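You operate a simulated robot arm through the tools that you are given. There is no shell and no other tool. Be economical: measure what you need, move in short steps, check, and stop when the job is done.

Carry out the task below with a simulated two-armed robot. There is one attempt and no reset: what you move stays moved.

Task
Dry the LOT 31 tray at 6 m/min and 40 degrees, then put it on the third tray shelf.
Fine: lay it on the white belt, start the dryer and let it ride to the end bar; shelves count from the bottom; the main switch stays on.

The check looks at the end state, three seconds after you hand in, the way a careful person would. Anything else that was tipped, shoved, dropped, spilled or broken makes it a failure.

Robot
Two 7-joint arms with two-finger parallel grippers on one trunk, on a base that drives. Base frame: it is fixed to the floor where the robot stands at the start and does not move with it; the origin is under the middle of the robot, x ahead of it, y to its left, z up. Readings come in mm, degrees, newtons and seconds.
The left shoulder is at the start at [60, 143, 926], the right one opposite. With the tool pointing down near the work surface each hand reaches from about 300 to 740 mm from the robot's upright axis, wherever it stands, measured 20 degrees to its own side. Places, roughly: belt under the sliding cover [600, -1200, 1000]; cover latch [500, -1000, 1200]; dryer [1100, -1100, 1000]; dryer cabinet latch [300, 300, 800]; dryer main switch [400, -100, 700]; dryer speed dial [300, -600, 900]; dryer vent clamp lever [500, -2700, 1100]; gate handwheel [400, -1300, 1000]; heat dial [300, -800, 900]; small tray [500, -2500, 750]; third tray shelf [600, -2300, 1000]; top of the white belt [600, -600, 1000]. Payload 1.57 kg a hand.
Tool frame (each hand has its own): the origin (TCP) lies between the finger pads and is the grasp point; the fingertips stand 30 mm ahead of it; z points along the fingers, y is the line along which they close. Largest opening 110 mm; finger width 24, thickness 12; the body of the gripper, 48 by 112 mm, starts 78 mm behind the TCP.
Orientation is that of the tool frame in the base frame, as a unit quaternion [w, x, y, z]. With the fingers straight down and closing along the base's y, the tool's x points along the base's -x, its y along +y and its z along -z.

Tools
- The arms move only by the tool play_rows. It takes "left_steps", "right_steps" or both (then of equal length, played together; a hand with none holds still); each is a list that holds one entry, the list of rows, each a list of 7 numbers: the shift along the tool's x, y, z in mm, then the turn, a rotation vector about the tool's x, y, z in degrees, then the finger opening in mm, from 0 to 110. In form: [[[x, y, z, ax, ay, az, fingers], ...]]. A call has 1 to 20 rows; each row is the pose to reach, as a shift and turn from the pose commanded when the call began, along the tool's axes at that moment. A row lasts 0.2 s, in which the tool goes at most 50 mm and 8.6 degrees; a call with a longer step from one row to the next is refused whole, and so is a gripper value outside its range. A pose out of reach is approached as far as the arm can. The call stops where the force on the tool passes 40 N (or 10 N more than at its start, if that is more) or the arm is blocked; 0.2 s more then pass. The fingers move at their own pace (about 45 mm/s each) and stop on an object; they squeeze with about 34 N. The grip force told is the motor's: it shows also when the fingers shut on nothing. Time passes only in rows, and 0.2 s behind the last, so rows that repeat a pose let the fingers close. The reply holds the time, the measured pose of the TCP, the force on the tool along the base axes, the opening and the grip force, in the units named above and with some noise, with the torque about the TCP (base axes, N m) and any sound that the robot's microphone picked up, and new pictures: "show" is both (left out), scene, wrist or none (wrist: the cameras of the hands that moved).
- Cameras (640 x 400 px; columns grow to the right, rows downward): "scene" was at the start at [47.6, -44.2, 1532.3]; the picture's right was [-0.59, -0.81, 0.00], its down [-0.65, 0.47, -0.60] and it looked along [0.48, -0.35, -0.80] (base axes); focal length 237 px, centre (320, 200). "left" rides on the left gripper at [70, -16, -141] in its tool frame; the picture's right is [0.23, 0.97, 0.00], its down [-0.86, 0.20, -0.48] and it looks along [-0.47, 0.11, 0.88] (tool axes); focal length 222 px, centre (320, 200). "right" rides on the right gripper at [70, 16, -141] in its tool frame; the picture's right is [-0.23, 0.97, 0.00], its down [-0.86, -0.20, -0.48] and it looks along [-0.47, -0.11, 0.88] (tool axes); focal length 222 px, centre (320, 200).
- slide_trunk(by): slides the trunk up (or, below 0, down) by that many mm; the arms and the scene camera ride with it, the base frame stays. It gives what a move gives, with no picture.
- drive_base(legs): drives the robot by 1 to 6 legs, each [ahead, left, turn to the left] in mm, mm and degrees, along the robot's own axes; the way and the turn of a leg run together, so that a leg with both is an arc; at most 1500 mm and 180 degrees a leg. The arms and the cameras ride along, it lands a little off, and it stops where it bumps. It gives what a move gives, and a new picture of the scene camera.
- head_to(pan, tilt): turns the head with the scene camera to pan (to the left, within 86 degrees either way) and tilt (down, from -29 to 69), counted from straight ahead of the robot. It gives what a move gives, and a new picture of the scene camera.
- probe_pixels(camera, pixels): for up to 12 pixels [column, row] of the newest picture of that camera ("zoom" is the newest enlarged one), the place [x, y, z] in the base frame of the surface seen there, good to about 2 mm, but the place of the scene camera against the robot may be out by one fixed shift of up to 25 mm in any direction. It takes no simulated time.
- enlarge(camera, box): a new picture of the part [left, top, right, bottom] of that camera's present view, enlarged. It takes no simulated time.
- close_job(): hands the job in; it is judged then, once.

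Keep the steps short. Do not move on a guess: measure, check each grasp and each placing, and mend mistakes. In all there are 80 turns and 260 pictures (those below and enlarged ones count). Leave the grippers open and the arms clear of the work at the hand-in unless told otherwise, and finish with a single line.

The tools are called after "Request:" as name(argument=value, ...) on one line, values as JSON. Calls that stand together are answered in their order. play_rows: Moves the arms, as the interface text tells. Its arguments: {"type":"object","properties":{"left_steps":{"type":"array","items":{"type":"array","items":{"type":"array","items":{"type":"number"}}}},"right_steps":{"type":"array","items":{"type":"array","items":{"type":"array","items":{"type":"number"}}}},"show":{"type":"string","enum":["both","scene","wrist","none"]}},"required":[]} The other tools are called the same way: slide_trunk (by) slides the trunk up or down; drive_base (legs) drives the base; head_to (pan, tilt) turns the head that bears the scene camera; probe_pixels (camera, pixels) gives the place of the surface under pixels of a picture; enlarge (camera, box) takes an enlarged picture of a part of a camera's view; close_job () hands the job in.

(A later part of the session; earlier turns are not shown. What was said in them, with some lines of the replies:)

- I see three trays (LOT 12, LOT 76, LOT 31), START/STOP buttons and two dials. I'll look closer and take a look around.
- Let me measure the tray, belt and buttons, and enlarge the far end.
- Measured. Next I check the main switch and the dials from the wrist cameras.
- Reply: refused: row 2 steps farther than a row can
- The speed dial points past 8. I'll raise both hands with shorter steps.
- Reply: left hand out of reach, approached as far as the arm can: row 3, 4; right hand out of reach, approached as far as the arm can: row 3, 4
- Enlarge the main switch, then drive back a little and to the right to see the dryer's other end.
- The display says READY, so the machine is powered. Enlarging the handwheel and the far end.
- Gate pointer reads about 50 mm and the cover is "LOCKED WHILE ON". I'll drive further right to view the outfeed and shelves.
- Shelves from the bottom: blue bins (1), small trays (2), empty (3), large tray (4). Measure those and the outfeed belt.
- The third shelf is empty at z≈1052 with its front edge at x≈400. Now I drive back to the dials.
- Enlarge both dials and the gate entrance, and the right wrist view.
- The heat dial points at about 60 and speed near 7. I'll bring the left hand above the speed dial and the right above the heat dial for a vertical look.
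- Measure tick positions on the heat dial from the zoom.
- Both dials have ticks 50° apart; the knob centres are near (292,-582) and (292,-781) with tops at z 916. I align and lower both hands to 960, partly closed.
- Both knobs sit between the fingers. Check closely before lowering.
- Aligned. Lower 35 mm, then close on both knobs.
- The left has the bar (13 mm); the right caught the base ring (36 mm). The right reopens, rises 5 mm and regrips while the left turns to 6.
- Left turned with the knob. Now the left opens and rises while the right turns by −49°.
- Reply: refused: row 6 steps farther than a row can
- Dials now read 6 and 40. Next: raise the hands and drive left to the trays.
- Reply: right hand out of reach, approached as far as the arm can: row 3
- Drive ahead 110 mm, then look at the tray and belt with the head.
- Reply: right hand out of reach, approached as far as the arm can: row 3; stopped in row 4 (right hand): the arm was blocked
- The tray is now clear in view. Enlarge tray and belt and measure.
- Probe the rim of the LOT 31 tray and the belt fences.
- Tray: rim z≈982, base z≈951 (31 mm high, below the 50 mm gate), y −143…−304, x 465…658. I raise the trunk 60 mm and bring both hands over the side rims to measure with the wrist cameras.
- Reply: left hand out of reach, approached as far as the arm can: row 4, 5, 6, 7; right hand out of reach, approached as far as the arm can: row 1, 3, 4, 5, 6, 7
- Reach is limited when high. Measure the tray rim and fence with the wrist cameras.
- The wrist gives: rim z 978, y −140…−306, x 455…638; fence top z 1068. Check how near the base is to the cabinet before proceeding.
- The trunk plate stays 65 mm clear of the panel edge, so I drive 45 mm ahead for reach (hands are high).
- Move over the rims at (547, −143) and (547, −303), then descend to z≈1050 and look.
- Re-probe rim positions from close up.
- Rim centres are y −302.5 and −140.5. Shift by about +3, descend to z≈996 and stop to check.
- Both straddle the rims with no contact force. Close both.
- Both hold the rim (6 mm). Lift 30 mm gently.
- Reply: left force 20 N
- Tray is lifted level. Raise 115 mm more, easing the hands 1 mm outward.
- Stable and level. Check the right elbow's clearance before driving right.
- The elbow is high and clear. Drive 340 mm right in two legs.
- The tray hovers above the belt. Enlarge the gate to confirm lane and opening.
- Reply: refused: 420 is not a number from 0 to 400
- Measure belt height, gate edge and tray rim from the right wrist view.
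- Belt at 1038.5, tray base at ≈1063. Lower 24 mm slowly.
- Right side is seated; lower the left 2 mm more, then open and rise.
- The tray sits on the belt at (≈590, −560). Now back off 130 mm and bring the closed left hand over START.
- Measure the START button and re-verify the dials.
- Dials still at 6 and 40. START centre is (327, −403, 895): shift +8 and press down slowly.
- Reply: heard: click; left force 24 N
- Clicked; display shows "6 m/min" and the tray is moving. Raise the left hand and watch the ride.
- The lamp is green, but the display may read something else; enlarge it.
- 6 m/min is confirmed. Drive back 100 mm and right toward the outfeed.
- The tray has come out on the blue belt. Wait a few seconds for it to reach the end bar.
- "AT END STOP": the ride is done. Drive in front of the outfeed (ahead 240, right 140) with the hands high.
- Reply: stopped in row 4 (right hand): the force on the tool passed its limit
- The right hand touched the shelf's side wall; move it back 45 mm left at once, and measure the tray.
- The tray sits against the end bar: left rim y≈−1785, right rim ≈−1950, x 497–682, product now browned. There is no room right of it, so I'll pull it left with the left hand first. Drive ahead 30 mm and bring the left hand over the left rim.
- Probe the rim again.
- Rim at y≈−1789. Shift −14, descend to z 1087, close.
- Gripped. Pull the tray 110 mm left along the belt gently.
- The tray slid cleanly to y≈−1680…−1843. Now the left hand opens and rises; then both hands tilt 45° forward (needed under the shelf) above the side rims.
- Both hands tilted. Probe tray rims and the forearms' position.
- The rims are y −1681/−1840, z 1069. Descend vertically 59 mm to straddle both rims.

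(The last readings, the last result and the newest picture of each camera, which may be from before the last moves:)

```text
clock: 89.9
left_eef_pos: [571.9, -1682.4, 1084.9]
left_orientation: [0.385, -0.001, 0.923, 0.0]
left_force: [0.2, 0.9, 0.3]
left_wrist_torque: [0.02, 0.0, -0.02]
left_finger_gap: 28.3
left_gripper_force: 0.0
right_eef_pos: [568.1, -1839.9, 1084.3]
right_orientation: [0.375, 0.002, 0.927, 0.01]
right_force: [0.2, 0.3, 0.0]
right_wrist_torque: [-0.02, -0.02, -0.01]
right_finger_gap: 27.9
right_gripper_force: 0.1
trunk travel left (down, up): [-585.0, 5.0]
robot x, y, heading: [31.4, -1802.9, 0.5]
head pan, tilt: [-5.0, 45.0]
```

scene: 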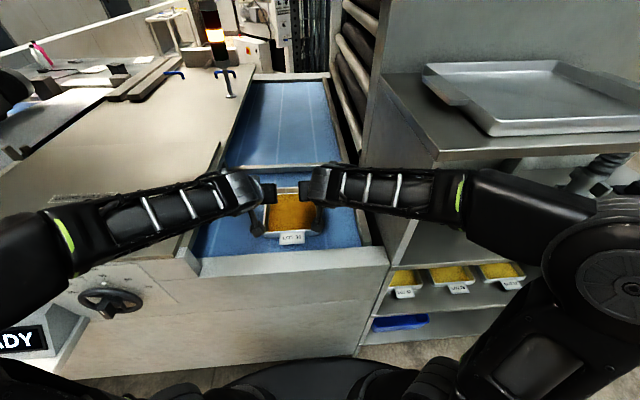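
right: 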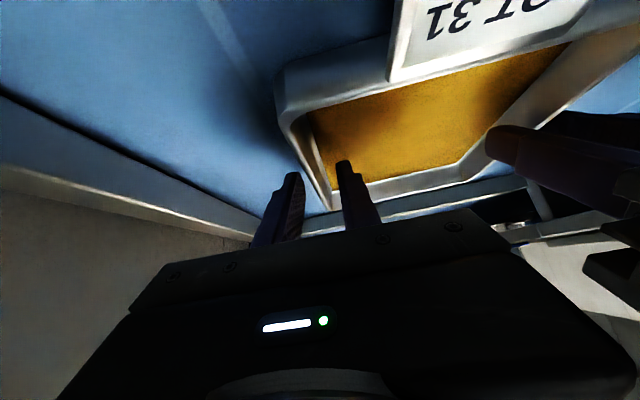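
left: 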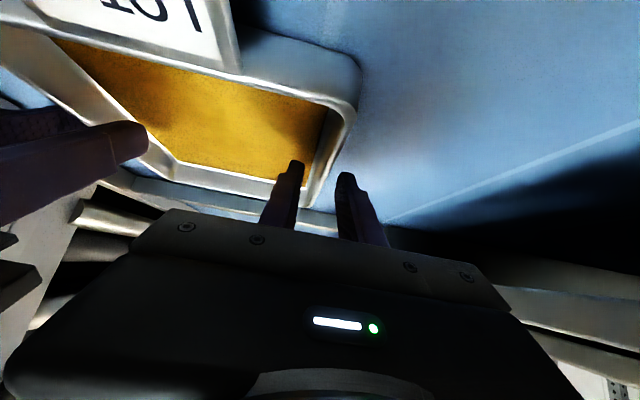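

Both straddle the rims without contact. Close, then lift 15 mm.

Request:
play_rows(left_steps=[[[0, 0, 0, 0, 0, 0, 0], [0, 0, 0, 0, 0, 0, 0], [0, 0, 0, 0, 0, 0, 0], [0, 0, 0, 0, 0, 0, 0], [-3, 0, -3, 0, 0, 0, 0], [-7, 0, -7, 0, 0, 0, 0], [-11, 0, -11, 0, 0, 0, 0], [-11, 0, -11, 0, 0, 0, 0]]], right_steps=[[[0, 0, 0, 0, 0, 0, 0], [0, 0, 0, 0, 0, 0, 0], [0, 0, 0, 0, 0, 0, 0], [0, 0, 0, 0, 0, 0, 0], [-3, 0, -3, 0, 0, 0, 0], [-7, 0, -7, 0, 0, 0, 0], [-11, 0, -11, 0, 0, 0, 0], [-11, 0, -11, 0, 0, 0, 0]]], show="both")

```text
clock: 91.7
left_eef_pos: [571.4, -1678.0, 1101.2]
left_orientation: [0.384, -0.002, 0.923, 0.001]
left_force: [1.3, 22.9, -1.1]
left_wrist_torque: [0.5, 0.06, 0.23]
left_finger_gap: 5.5
left_gripper_force: 25.7
right_eef_pos: [569.3, -1842.6, 1098.3]
right_orientation: [0.375, 0.003, 0.927, 0.008]
right_force: [-1.8, -22.9, -2.8]
right_wrist_torque: [-0.64, 0.03, -0.14]
right_finger_gap: 5.8
right_gripper_force: 25.5
trunk travel left (down, up): [-585.0, 5.0]
robot x, y, heading: [34.0, -1803.2, 0.5]
head pan, tilt: [-5.0, 45.0]
```

scene: 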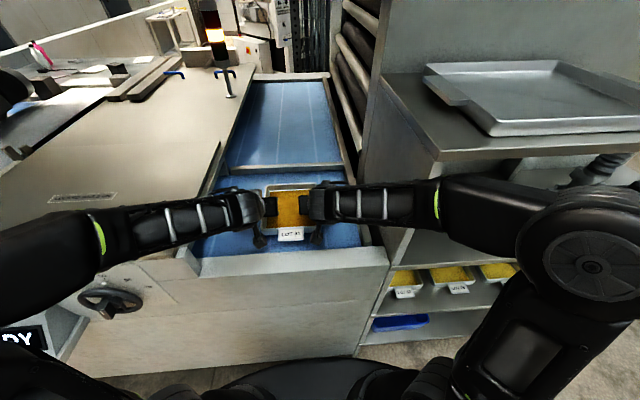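
right: 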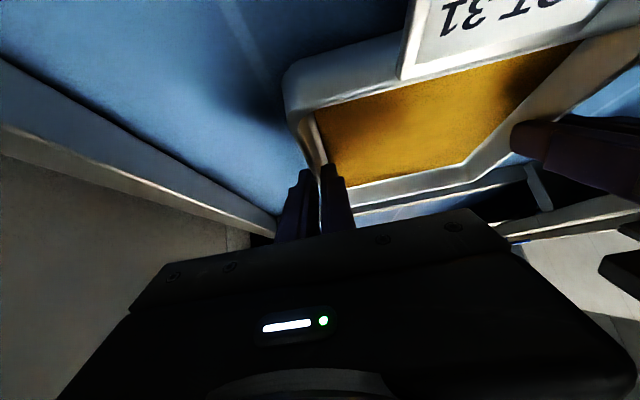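
left: 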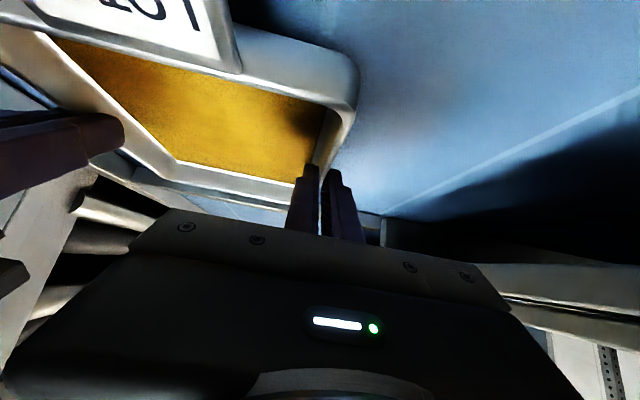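

Tray lifted. Ease the hands 2 mm outward and lift 42 mm more.

Request:
play_rows(left_steps=[[[0, 2, 0, 0, 0, 0, 0], [-6, 2, -6, 0, 0, 0, 0], [-14, 2, -14, 0, 0, 0, 0], [-22, 2, -22, 0, 0, 0, 0], [-28, 2, -28, 0, 0, 0, 0], [-28, 2, -28, 0, 0, 0, 0]]], right_steps=[[[0, -2, 0, 0, 0, 0, 0], [-7, -2, -7, 0, 0, 0, 0], [-15, -2, -15, 0, 0, 0, 0], [-23, -2, -23, 0, 0, 0, 0], [-30, -2, -30, 0, 0, 0, 0], [-30, -2, -30, 0, 0, 0, 0]]], show="wrist")

Request:
probe_pixels(camera="right", pixels=[[300, 110], [318, 160], [400, 180], [330, 70], [200, 150], [100, 130]])

Request:
probe_pixels(camera="left", pixels=[[353, 90], [335, 130], [250, 185], [300, 50]])

```text
clock: 93.1
left_eef_pos: [571.5, -1679.0, 1141.0]
left_orientation: [0.385, 0.001, 0.923, -0.001]
left_force: [7.0, 12.8, 1.1]
left_wrist_torque: [0.22, -0.23, 0.79]
left_finger_gap: 5.8
left_gripper_force: 25.9
right_eef_pos: [570.2, -1842.6, 1142.1]
right_orientation: [0.375, 0.002, 0.927, 0.01]
right_force: [-5.8, -14.5, -4.8]
right_wrist_torque: [-0.66, 0.32, 0.23]
right_finger_gap: 5.6
right_gripper_force: 26.4
trunk travel left (down, up): [-585.0, 5.0]
robot x, y, heading: [34.0, -1800.6, 0.6]
head pan, tilt: [-5.0, 45.0]
```

right: 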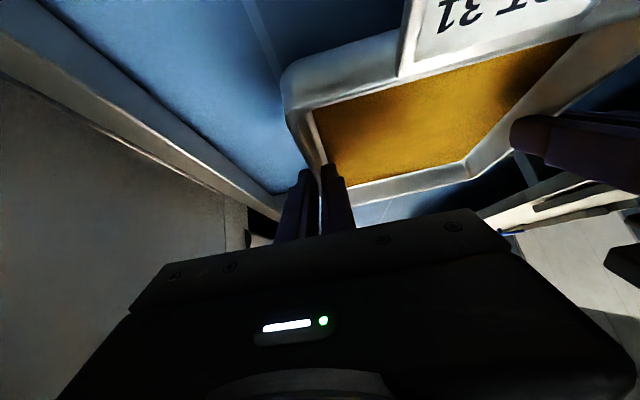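
left: 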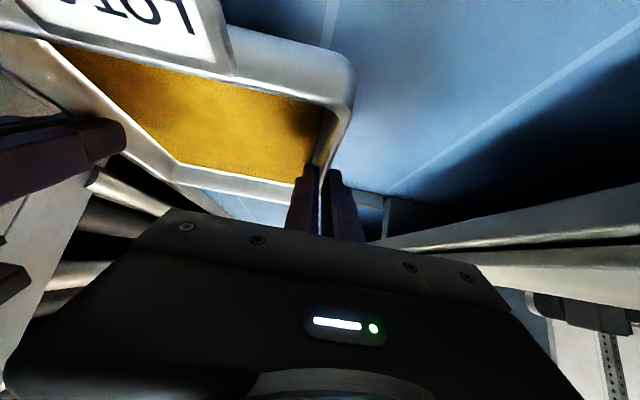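

```text
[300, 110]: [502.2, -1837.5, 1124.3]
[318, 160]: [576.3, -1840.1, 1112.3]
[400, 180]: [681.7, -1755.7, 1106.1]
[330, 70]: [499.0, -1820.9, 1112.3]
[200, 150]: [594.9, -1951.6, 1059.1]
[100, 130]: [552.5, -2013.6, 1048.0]
```

```text
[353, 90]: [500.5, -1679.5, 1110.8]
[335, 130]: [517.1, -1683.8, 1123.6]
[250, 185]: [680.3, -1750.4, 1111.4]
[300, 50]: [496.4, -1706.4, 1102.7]
```

The tray is level, rim z≈1124. Back off 350 mm, then drive right 540 mm in front of the shelf.

Request:
drive_base(legs=[[-350, 0, 0], [0, -270, -0.5], [0, -270, 0]])

Request:
head_to(pan=0, tilt=35)

```text
clock: 98.5
left_eef_pos: [227.5, -2229.7, 1140.9]
left_orientation: [0.385, 0.0, 0.923, -0.001]
left_force: [6.0, 5.7, 0.9]
left_wrist_torque: [0.07, -0.07, 0.69]
left_finger_gap: 5.6
left_gripper_force: 25.4
right_eef_pos: [226.0, -2393.7, 1140.8]
right_orientation: [0.376, 0.002, 0.926, 0.011]
right_force: [-6.2, -6.4, -4.0]
right_wrist_torque: [-0.41, 0.04, 0.31]
right_finger_gap: 5.8
right_gripper_force: 25.6
trunk travel left (down, up): [-585.0, 5.0]
robot x, y, heading: [-307.3, -2349.0, 0.4]
head pan, tilt: [-5.0, 45.0]
```

scene: 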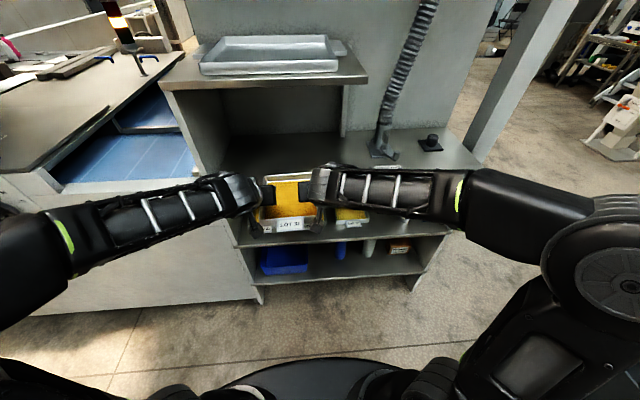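

```text
clock: 99.2
left_eef_pos: [228.2, -2228.4, 1140.4]
left_orientation: [0.385, -0.001, 0.923, 0.0]
left_force: [4.6, 0.3, 0.9]
left_wrist_torque: [-0.03, -0.38, 0.49]
left_finger_gap: 5.4
left_gripper_force: 25.2
right_eef_pos: [226.5, -2392.3, 1141.5]
right_orientation: [0.375, 0.002, 0.927, 0.01]
right_force: [-4.4, 0.0, -4.4]
right_wrist_torque: [-0.35, 0.39, 0.35]
right_finger_gap: 5.9
right_gripper_force: 25.4
trunk travel left (down, up): [-585.0, 5.0]
robot x, y, heading: [-307.7, -2348.1, 0.5]
head pan, tilt: [0.0, 35.0]
```

scene: 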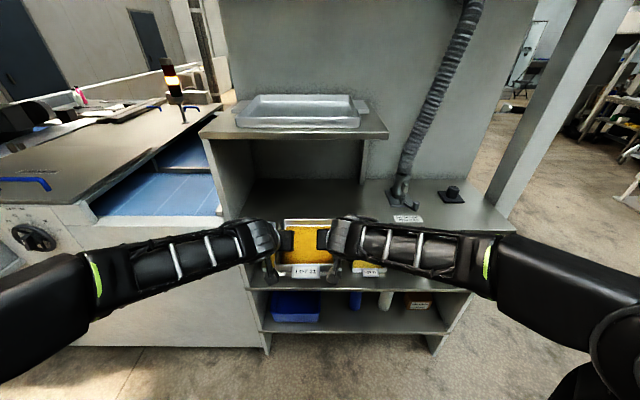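

Enlarge the shelf area and measure.

Request:
enlarge(camera="scene", box=[190, 80, 450, 350])

Request:
probe_pixels(camera="scene", pixels=[[240, 134], [380, 137], [375, 180], [280, 205], [355, 205], [270, 170], [262, 290], [440, 290], [225, 200], [365, 190], [300, 132], [320, 185]])

```text
1.48 times, centred on (320, 215) of scene
```

zoom: 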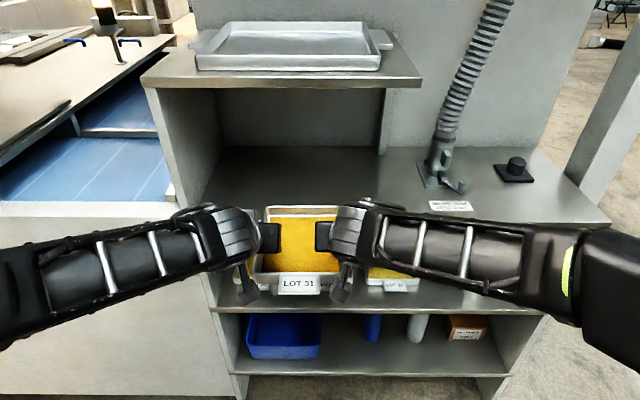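

```text
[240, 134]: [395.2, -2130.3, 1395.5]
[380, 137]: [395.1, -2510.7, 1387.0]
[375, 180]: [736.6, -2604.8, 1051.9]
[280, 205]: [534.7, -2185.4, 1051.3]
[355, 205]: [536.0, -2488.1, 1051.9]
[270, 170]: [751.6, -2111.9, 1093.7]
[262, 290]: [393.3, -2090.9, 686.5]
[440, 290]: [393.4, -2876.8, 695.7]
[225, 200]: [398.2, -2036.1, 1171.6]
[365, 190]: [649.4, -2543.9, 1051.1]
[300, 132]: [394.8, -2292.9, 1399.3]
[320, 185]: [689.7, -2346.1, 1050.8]
```

The bay spans y −2036…−2520, front edge x≈376, shelf z≈1048. Lower the trunk 30 mm (tray base ≈1064) and drive in 180 mm, then check.

Request:
slide_trunk(by=-30)

Request:
drive_base(legs=[[180, 0, 0]])

Request:
enlarge(camera="scene", box=[190, 80, 450, 350])

```text
clock: 99.9
left_eef_pos: [227.7, -2227.4, 1110.8]
left_orientation: [0.386, 0.0, 0.923, -0.001]
left_force: [5.0, 1.3, 1.2]
left_wrist_torque: [-0.06, -0.42, 0.57]
left_finger_gap: 5.6
left_gripper_force: 25.2
right_eef_pos: [226.2, -2392.9, 1111.7]
right_orientation: [0.376, 0.002, 0.927, 0.011]
right_force: [-5.6, -0.6, -4.0]
right_wrist_torque: [-0.39, 0.52, 0.34]
right_finger_gap: 5.7
right_gripper_force: 25.7
trunk travel left (down, up): [-555.0, 35.0]
robot x, y, heading: [-307.5, -2352.0, 0.5]
head pan, tilt: [0.0, 35.0]
```

```text
clock: 101.4
left_eef_pos: [407.6, -2226.5, 1110.4]
left_orientation: [0.385, 0.0, 0.923, -0.002]
left_force: [5.1, -0.1, 0.3]
left_wrist_torque: [-0.05, 0.03, 0.53]
left_finger_gap: 5.4
left_gripper_force: 25.6
right_eef_pos: [407.0, -2391.0, 1111.8]
right_orientation: [0.374, 0.003, 0.927, 0.01]
right_force: [-5.5, -0.8, -4.0]
right_wrist_torque: [-0.34, 0.08, 0.3]
right_finger_gap: 5.8
right_gripper_force: 25.7
trunk travel left (down, up): [-555.0, 35.0]
robot x, y, heading: [-127.9, -2350.2, 0.6]
head pan, tilt: [0.0, 35.0]
```

scene: 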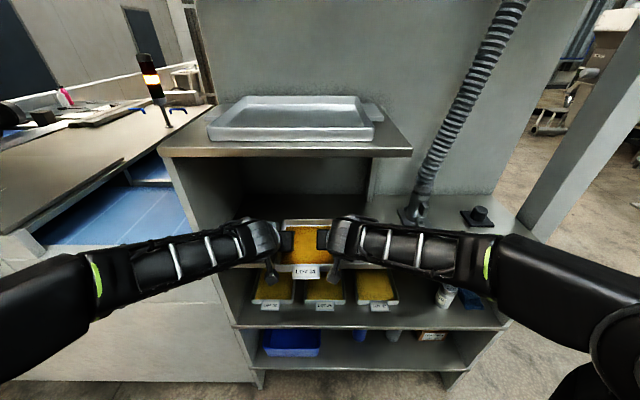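

```text
1.48 times, centred on (320, 215) of scene
```

zoom: 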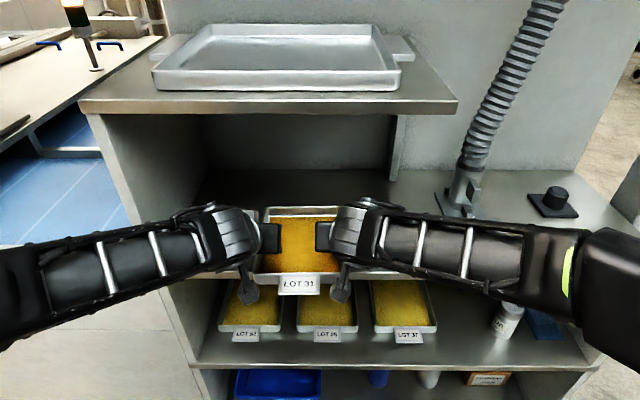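

The tray is entering the bay level. Check the wrists' position against the top shelf edge.

Request:
probe_pixels(camera="scene", pixels=[[265, 228], [340, 228], [335, 250], [290, 240], [305, 221], [305, 262], [400, 240], [200, 245], [305, 280]])

Request:
drive_base(legs=[[90, 0, 0]])

Request:
head_to(pan=0, tilt=50)

```text
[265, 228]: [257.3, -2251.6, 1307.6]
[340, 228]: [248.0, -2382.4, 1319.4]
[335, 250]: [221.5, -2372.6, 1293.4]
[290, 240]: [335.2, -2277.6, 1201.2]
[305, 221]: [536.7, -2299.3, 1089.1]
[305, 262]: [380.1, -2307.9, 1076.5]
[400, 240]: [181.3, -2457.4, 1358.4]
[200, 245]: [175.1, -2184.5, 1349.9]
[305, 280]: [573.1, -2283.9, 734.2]
```

```text
clock: 102.5
left_eef_pos: [497.5, -2226.4, 1109.7]
left_orientation: [0.384, -0.001, 0.923, 0.0]
left_force: [5.8, 0.4, -0.2]
left_wrist_torque: [-0.04, -0.54, 0.49]
left_finger_gap: 5.5
left_gripper_force: 25.5
right_eef_pos: [496.7, -2391.0, 1110.4]
right_orientation: [0.375, 0.001, 0.927, 0.011]
right_force: [-4.8, 0.5, -3.3]
right_wrist_torque: [-0.29, 0.6, 0.35]
right_finger_gap: 5.7
right_gripper_force: 25.7
trunk travel left (down, up): [-555.0, 35.0]
robot x, y, heading: [-35.9, -2347.1, 0.5]
head pan, tilt: [0.0, 35.0]
```

scene: 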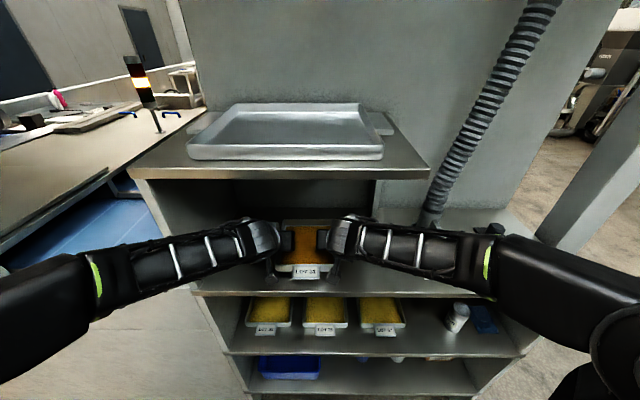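

```text
clock: 103.3
left_eef_pos: [496.0, -2226.3, 1110.5]
left_orientation: [0.385, -0.001, 0.923, -0.001]
left_force: [3.2, -0.4, -0.4]
left_wrist_torque: [0.01, -0.19, 0.36]
left_finger_gap: 5.4
left_gripper_force: 26.2
right_eef_pos: [496.0, -2391.3, 1110.9]
right_orientation: [0.374, 0.002, 0.927, 0.01]
right_force: [-4.3, -0.2, -3.3]
right_wrist_torque: [-0.27, 0.26, 0.28]
right_finger_gap: 5.7
right_gripper_force: 25.9
trunk travel left (down, up): [-555.0, 35.0]
robot x, y, heading: [-36.6, -2350.8, 0.5]
head pan, tilt: [0.0, 50.0]
```

scene: 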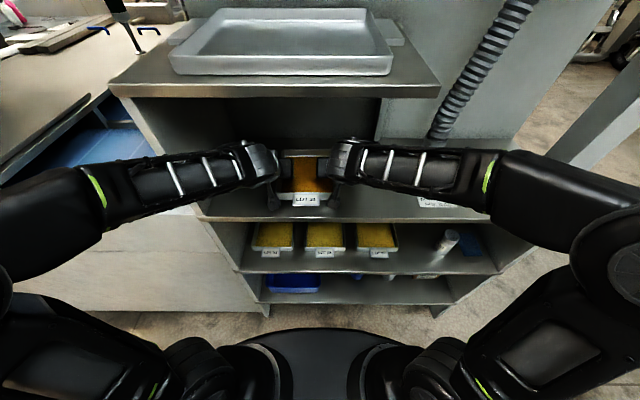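

The tray is wholly inside (front ≈ x 452). Lower 12 mm and look with the wrist cameras.

Request:
play_rows(left_steps=[[[3, 0, 3, 0, 0, 0, 0], [6, 0, 6, 0, 0, 0, 0], [8.5, 0, 8.5, 0, 0, 0, 0], [8.5, 0, 8.5, 0, 0, 0, 0]]], right_steps=[[[3, 0, 3, 0, 0, 0, 0], [6, 0, 6, 0, 0, 0, 0], [8.5, 0, 8.5, 0, 0, 0, 0], [8.5, 0, 8.5, 0, 0, 0, 0]]], show="wrist")

Request:
probe_pixels(camera="right", pixels=[[200, 60], [150, 100], [240, 120], [300, 110], [400, 180], [330, 70], [420, 60], [230, 30]])

Request:
probe_pixels(camera="left", pixels=[[353, 90], [420, 100], [450, 60], [250, 185], [300, 50], [345, 60]])

```text
clock: 104.3
left_eef_pos: [497.0, -2226.4, 1098.8]
left_orientation: [0.385, 0.001, 0.923, -0.002]
left_force: [4.6, 0.8, 0.3]
left_wrist_torque: [-0.03, -0.12, 0.4]
left_finger_gap: 5.6
left_gripper_force: 25.7
right_eef_pos: [496.0, -2390.9, 1098.9]
right_orientation: [0.374, 0.002, 0.927, 0.01]
right_force: [-4.2, -0.8, -3.3]
right_wrist_torque: [-0.32, 0.22, 0.26]
right_finger_gap: 5.6
right_gripper_force: 25.8
trunk travel left (down, up): [-555.0, 35.0]
robot x, y, heading: [-41.1, -2350.5, 0.7]
head pan, tilt: [0.0, 50.0]
```

right: 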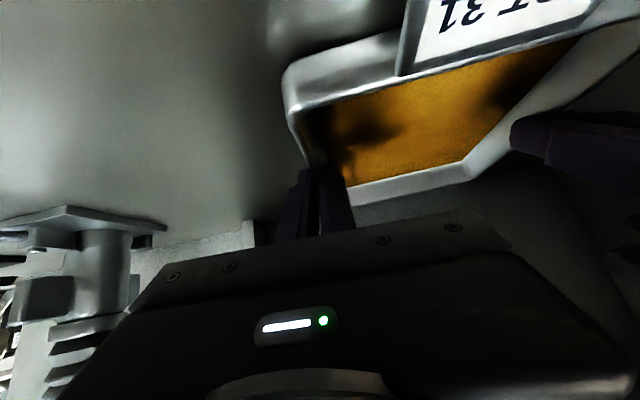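
left: 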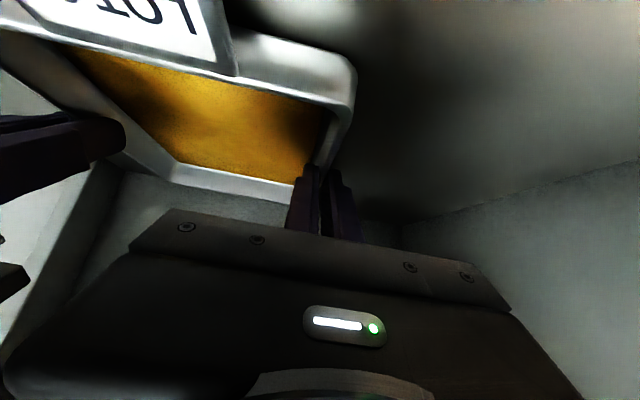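

```text
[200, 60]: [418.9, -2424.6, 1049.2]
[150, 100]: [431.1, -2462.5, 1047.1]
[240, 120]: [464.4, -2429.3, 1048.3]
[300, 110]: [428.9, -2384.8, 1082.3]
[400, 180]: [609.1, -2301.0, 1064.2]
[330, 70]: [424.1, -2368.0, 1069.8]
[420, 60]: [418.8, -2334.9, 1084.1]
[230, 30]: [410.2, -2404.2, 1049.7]
```

```text
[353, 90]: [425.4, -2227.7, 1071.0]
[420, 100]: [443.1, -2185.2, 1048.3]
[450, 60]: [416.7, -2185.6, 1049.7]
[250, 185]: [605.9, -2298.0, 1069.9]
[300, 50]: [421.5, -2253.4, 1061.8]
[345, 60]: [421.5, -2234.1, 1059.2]
```

Shelf is at 1048.5, tray base ≈1052. Move 25 mm deeper, then lower ~4.5 mm to touch.

Request:
play_rows(left_steps=[[[-6, 0, 6, 0, 0, 0, 0], [-12, 0, 12, 0, 0, 0, 0], [-17.7, 0, 17.7, 0, 0, 0, 0], [-16.2, 0, 19.2, 0, 0, 0, 0], [-14.7, 0, 20.7, 0, 0, 0, 0], [-14.2, 0, 21.2, 0, 0, 0, 0], [-14.2, 0, 21.2, 0, 0, 0, 0]]], right_steps=[[[-6, 0, 6, 0, 0, 0, 0], [-12, 0, 12, 0, 0, 0, 0], [-17.7, 0, 17.7, 0, 0, 0, 0], [-16.2, 0, 19.2, 0, 0, 0, 0], [-14.7, 0, 20.7, 0, 0, 0, 0], [-14.2, 0, 21.2, 0, 0, 0, 0], [-14.2, 0, 21.2, 0, 0, 0, 0]]], show="both")

Request:
probe_pixels(camera="right", pixels=[[288, 100], [300, 110], [305, 130], [390, 185]])

Request:
probe_pixels(camera="left", pixels=[[340, 120], [335, 130], [345, 110], [260, 187]])

```text
clock: 105.9
left_eef_pos: [522.3, -2226.5, 1095.2]
left_orientation: [0.386, -0.001, 0.923, -0.001]
left_force: [2.4, 4.2, 6.0]
left_wrist_torque: [0.09, 0.32, 0.3]
left_finger_gap: 5.4
left_gripper_force: 25.4
right_eef_pos: [521.3, -2390.6, 1095.7]
right_orientation: [0.376, 0.003, 0.927, 0.01]
right_force: [-1.8, -5.0, -0.8]
right_wrist_torque: [-0.39, 0.36, 0.17]
right_finger_gap: 5.3
right_gripper_force: 25.7
trunk travel left (down, up): [-555.0, 35.0]
robot x, y, heading: [-40.8, -2351.6, 0.5]
head pan, tilt: [0.0, 50.0]
```

scene: 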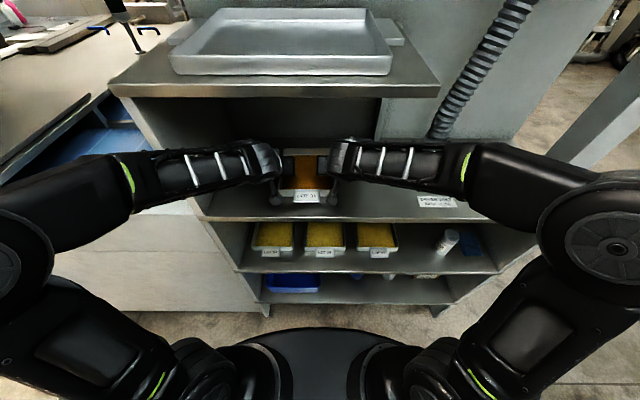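
right: 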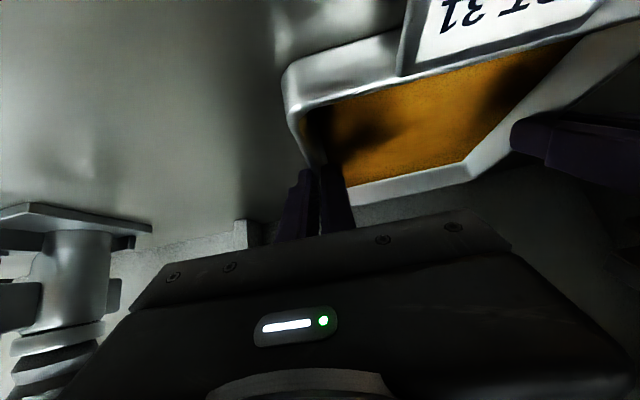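
left: 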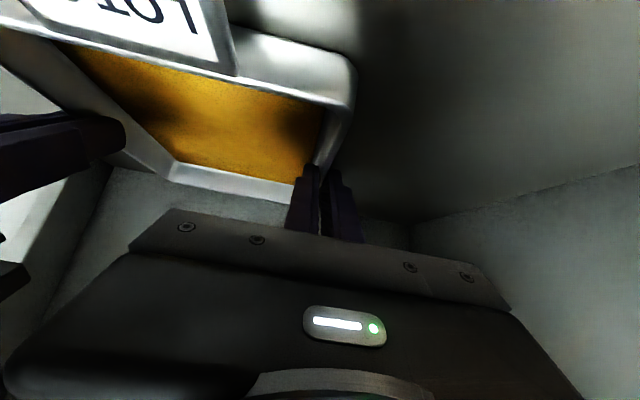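

```text
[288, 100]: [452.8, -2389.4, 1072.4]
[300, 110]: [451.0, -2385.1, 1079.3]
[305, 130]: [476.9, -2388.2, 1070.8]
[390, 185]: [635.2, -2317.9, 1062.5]
```

```text
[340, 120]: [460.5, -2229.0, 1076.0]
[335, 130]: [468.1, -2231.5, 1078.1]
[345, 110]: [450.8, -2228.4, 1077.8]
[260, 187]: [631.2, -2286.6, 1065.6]
```

Left side touches. Lower a last 1 mm, open, and withdraw back-and-up along the fingers.

Request:
play_rows(left_steps=[[[0.5, 0, 0.5, 0, 0, 0, 0], [0.5, 0, 0.5, 0, 0, 0, 0], [0.5, 0, 0.5, 0, 0, 0, 28], [0.5, 0, 0.5, 0, 0, 0, 28], [0.5, 0, 0.5, 0, 0, 0, 28], [0, 0, -15, 0, 0, 0, 28], [0, 0, -35, 0, 0, 0, 28], [0, 0, -60, 0, 0, 0, 28]]], right_steps=[[[0.5, 0, 0.5, 0, 0, 0, 0], [1, 0, 1, 0, 0, 0, 0], [1, 0, 1, 0, 0, 0, 28], [1, 0, 1, 0, 0, 0, 28], [1, 0, 1, 0, 0, 0, 28], [0, 0, -15, 0, 0, 0, 28], [0, 0, -35, 0, 0, 0, 28], [0, 0, -60, 0, 0, 0, 28]]], show="both")

```text
clock: 107.7
left_eef_pos: [476.9, -2227.8, 1136.2]
left_orientation: [0.386, 0.0, 0.923, -0.001]
left_force: [-0.8, 0.1, 0.2]
left_wrist_torque: [0.02, -0.08, 0.0]
left_finger_gap: 28.0
left_gripper_force: 0.0
right_eef_pos: [478.2, -2391.5, 1138.9]
right_orientation: [0.376, 0.001, 0.927, 0.012]
right_force: [-1.2, -0.3, 0.7]
right_wrist_torque: [0.04, -0.02, -0.01]
right_finger_gap: 28.1
right_gripper_force: 0.0
trunk travel left (down, up): [-555.0, 35.0]
robot x, y, heading: [-39.1, -2350.7, 0.4]
head pan, tilt: [0.0, 50.0]
```

scene: 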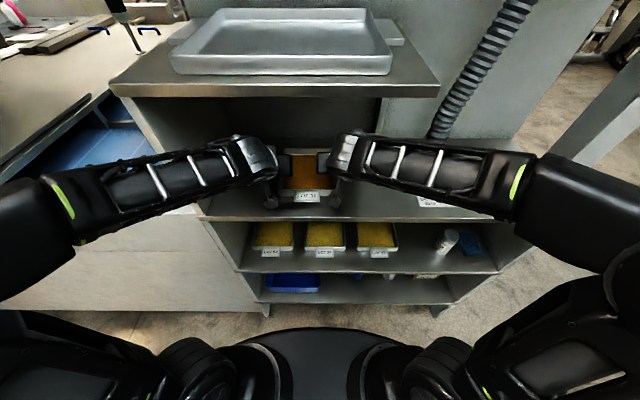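
right: 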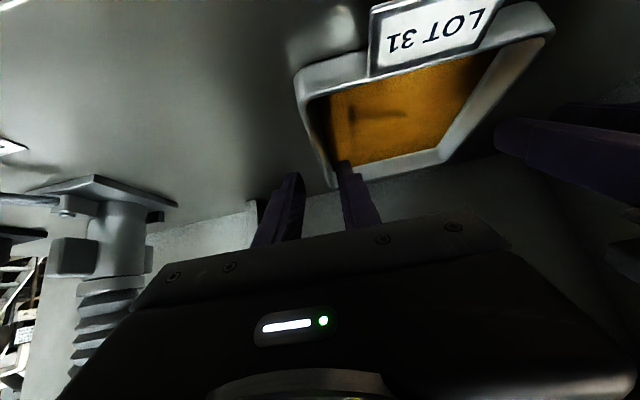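
left: 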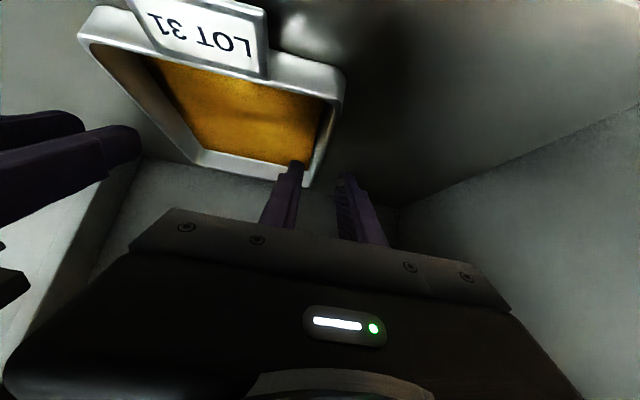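

The tray rests on the shelf and the hands are clear. Drive back straight 400 mm and open the grippers fully, then inspect.

Request:
drive_base(legs=[[-400, 0, 0]])

Request:
play_rows(left_steps=[[[0, 0, 0, 0, 0, 0, 110], [0, 0, 0, 0, 0, 0, 110], [0, 20, 0, 0, 0, 0, 110], [0, 60, 0, 0, 0, 0, 110]]], right_steps=[[[0, 0, 0, 0, 0, 0, 60], [0, 0, 0, 0, 0, 0, 80], [0, -20, 0, 0, 0, 0, 110], [0, -60, 0, 0, 0, 0, 110]]], show="scene")

Request:
head_to(pan=5, tilt=25)

Request:
enlarge(camera="scene", box=[200, 120, 480, 320])

```text
clock: 110.2
left_eef_pos: [76.0, -2229.4, 1135.7]
left_orientation: [0.385, -0.001, 0.923, -0.002]
left_force: [0.2, -0.1, -0.5]
left_wrist_torque: [-0.01, 0.0, -0.04]
left_finger_gap: 28.3
left_gripper_force: 0.0
right_eef_pos: [77.9, -2393.7, 1138.6]
right_orientation: [0.375, 0.0, 0.927, 0.011]
right_force: [0.5, -0.5, 0.6]
right_wrist_torque: [-0.02, -0.02, 0.0]
right_finger_gap: 28.2
right_gripper_force: 0.1
trunk travel left (down, up): [-555.0, 35.0]
robot x, y, heading: [-443.6, -2350.6, 0.6]
head pan, tilt: [0.0, 50.0]
```

scene: 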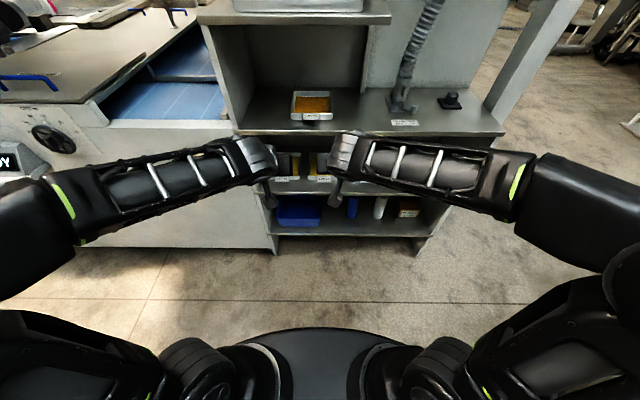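

```text
clock: 111.2
left_eef_pos: [75.8, -2170.3, 1136.4]
left_orientation: [0.385, -0.001, 0.923, 0.0]
left_force: [-0.8, 1.1, 1.0]
left_wrist_torque: [-0.03, -0.02, -0.04]
left_finger_gap: 110.1
left_gripper_force: 0.1
right_eef_pos: [78.5, -2454.5, 1136.4]
right_orientation: [0.376, 0.0, 0.926, 0.011]
right_force: [0.5, -0.6, -0.4]
right_wrist_torque: [0.01, 0.0, -0.03]
right_finger_gap: 110.1
right_gripper_force: 0.0
trunk travel left (down, up): [-555.0, 35.0]
robot x, y, heading: [-444.3, -2353.8, 0.4]
head pan, tilt: [0.0, 50.0]
```

scene: 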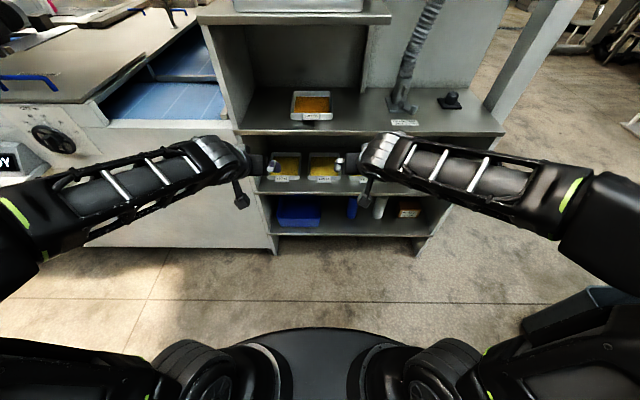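

```text
clock: 112.1
left_eef_pos: [77.2, -2170.9, 1135.3]
left_orientation: [0.385, -0.002, 0.923, -0.001]
left_force: [-0.6, 0.3, -0.1]
left_wrist_torque: [0.01, -0.02, 0.0]
left_finger_gap: 110.0
left_gripper_force: 0.0
right_eef_pos: [78.5, -2453.4, 1136.6]
right_orientation: [0.374, 0.001, 0.927, 0.011]
right_force: [0.2, 0.4, -0.2]
right_wrist_torque: [-0.01, -0.02, 0.01]
right_finger_gap: 110.2
right_gripper_force: 0.1
trunk travel left (down, up): [-555.0, 35.0]
robot x, y, heading: [-441.5, -2351.8, 0.7]
head pan, tilt: [5.0, 25.0]
```

scene: 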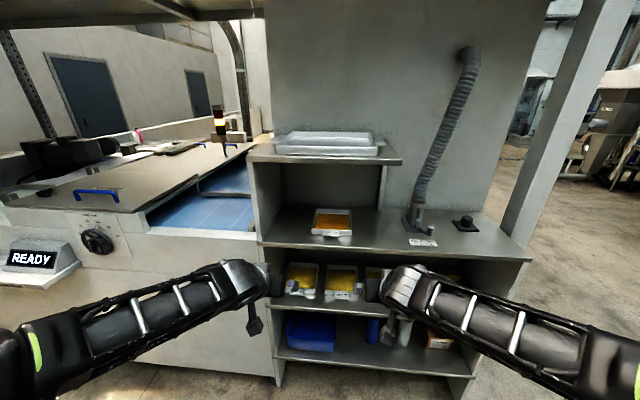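

```text
2.00 times, centred on (340, 220) of scene
```

zoom: 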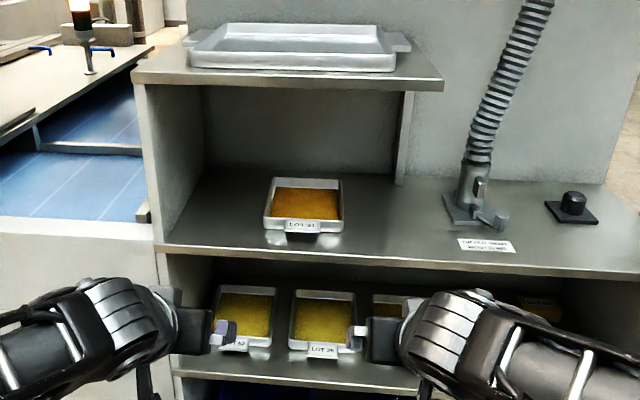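

The LOT 31 tray sits flat on the third shelf. The other trays I can see are undisturbed, the dryer shows READY, and both grippers are open and clear. Handing in.

Request:
close_job()

```text
The job is handed in.
```

The LOT 31 tray was dried at 6 m/min and 40 degrees, rode to the end bar, and now sits on the third tray shelf; I left the main switch alone, and the right hand brushed the shelf's side wall once without visibly moving anything.
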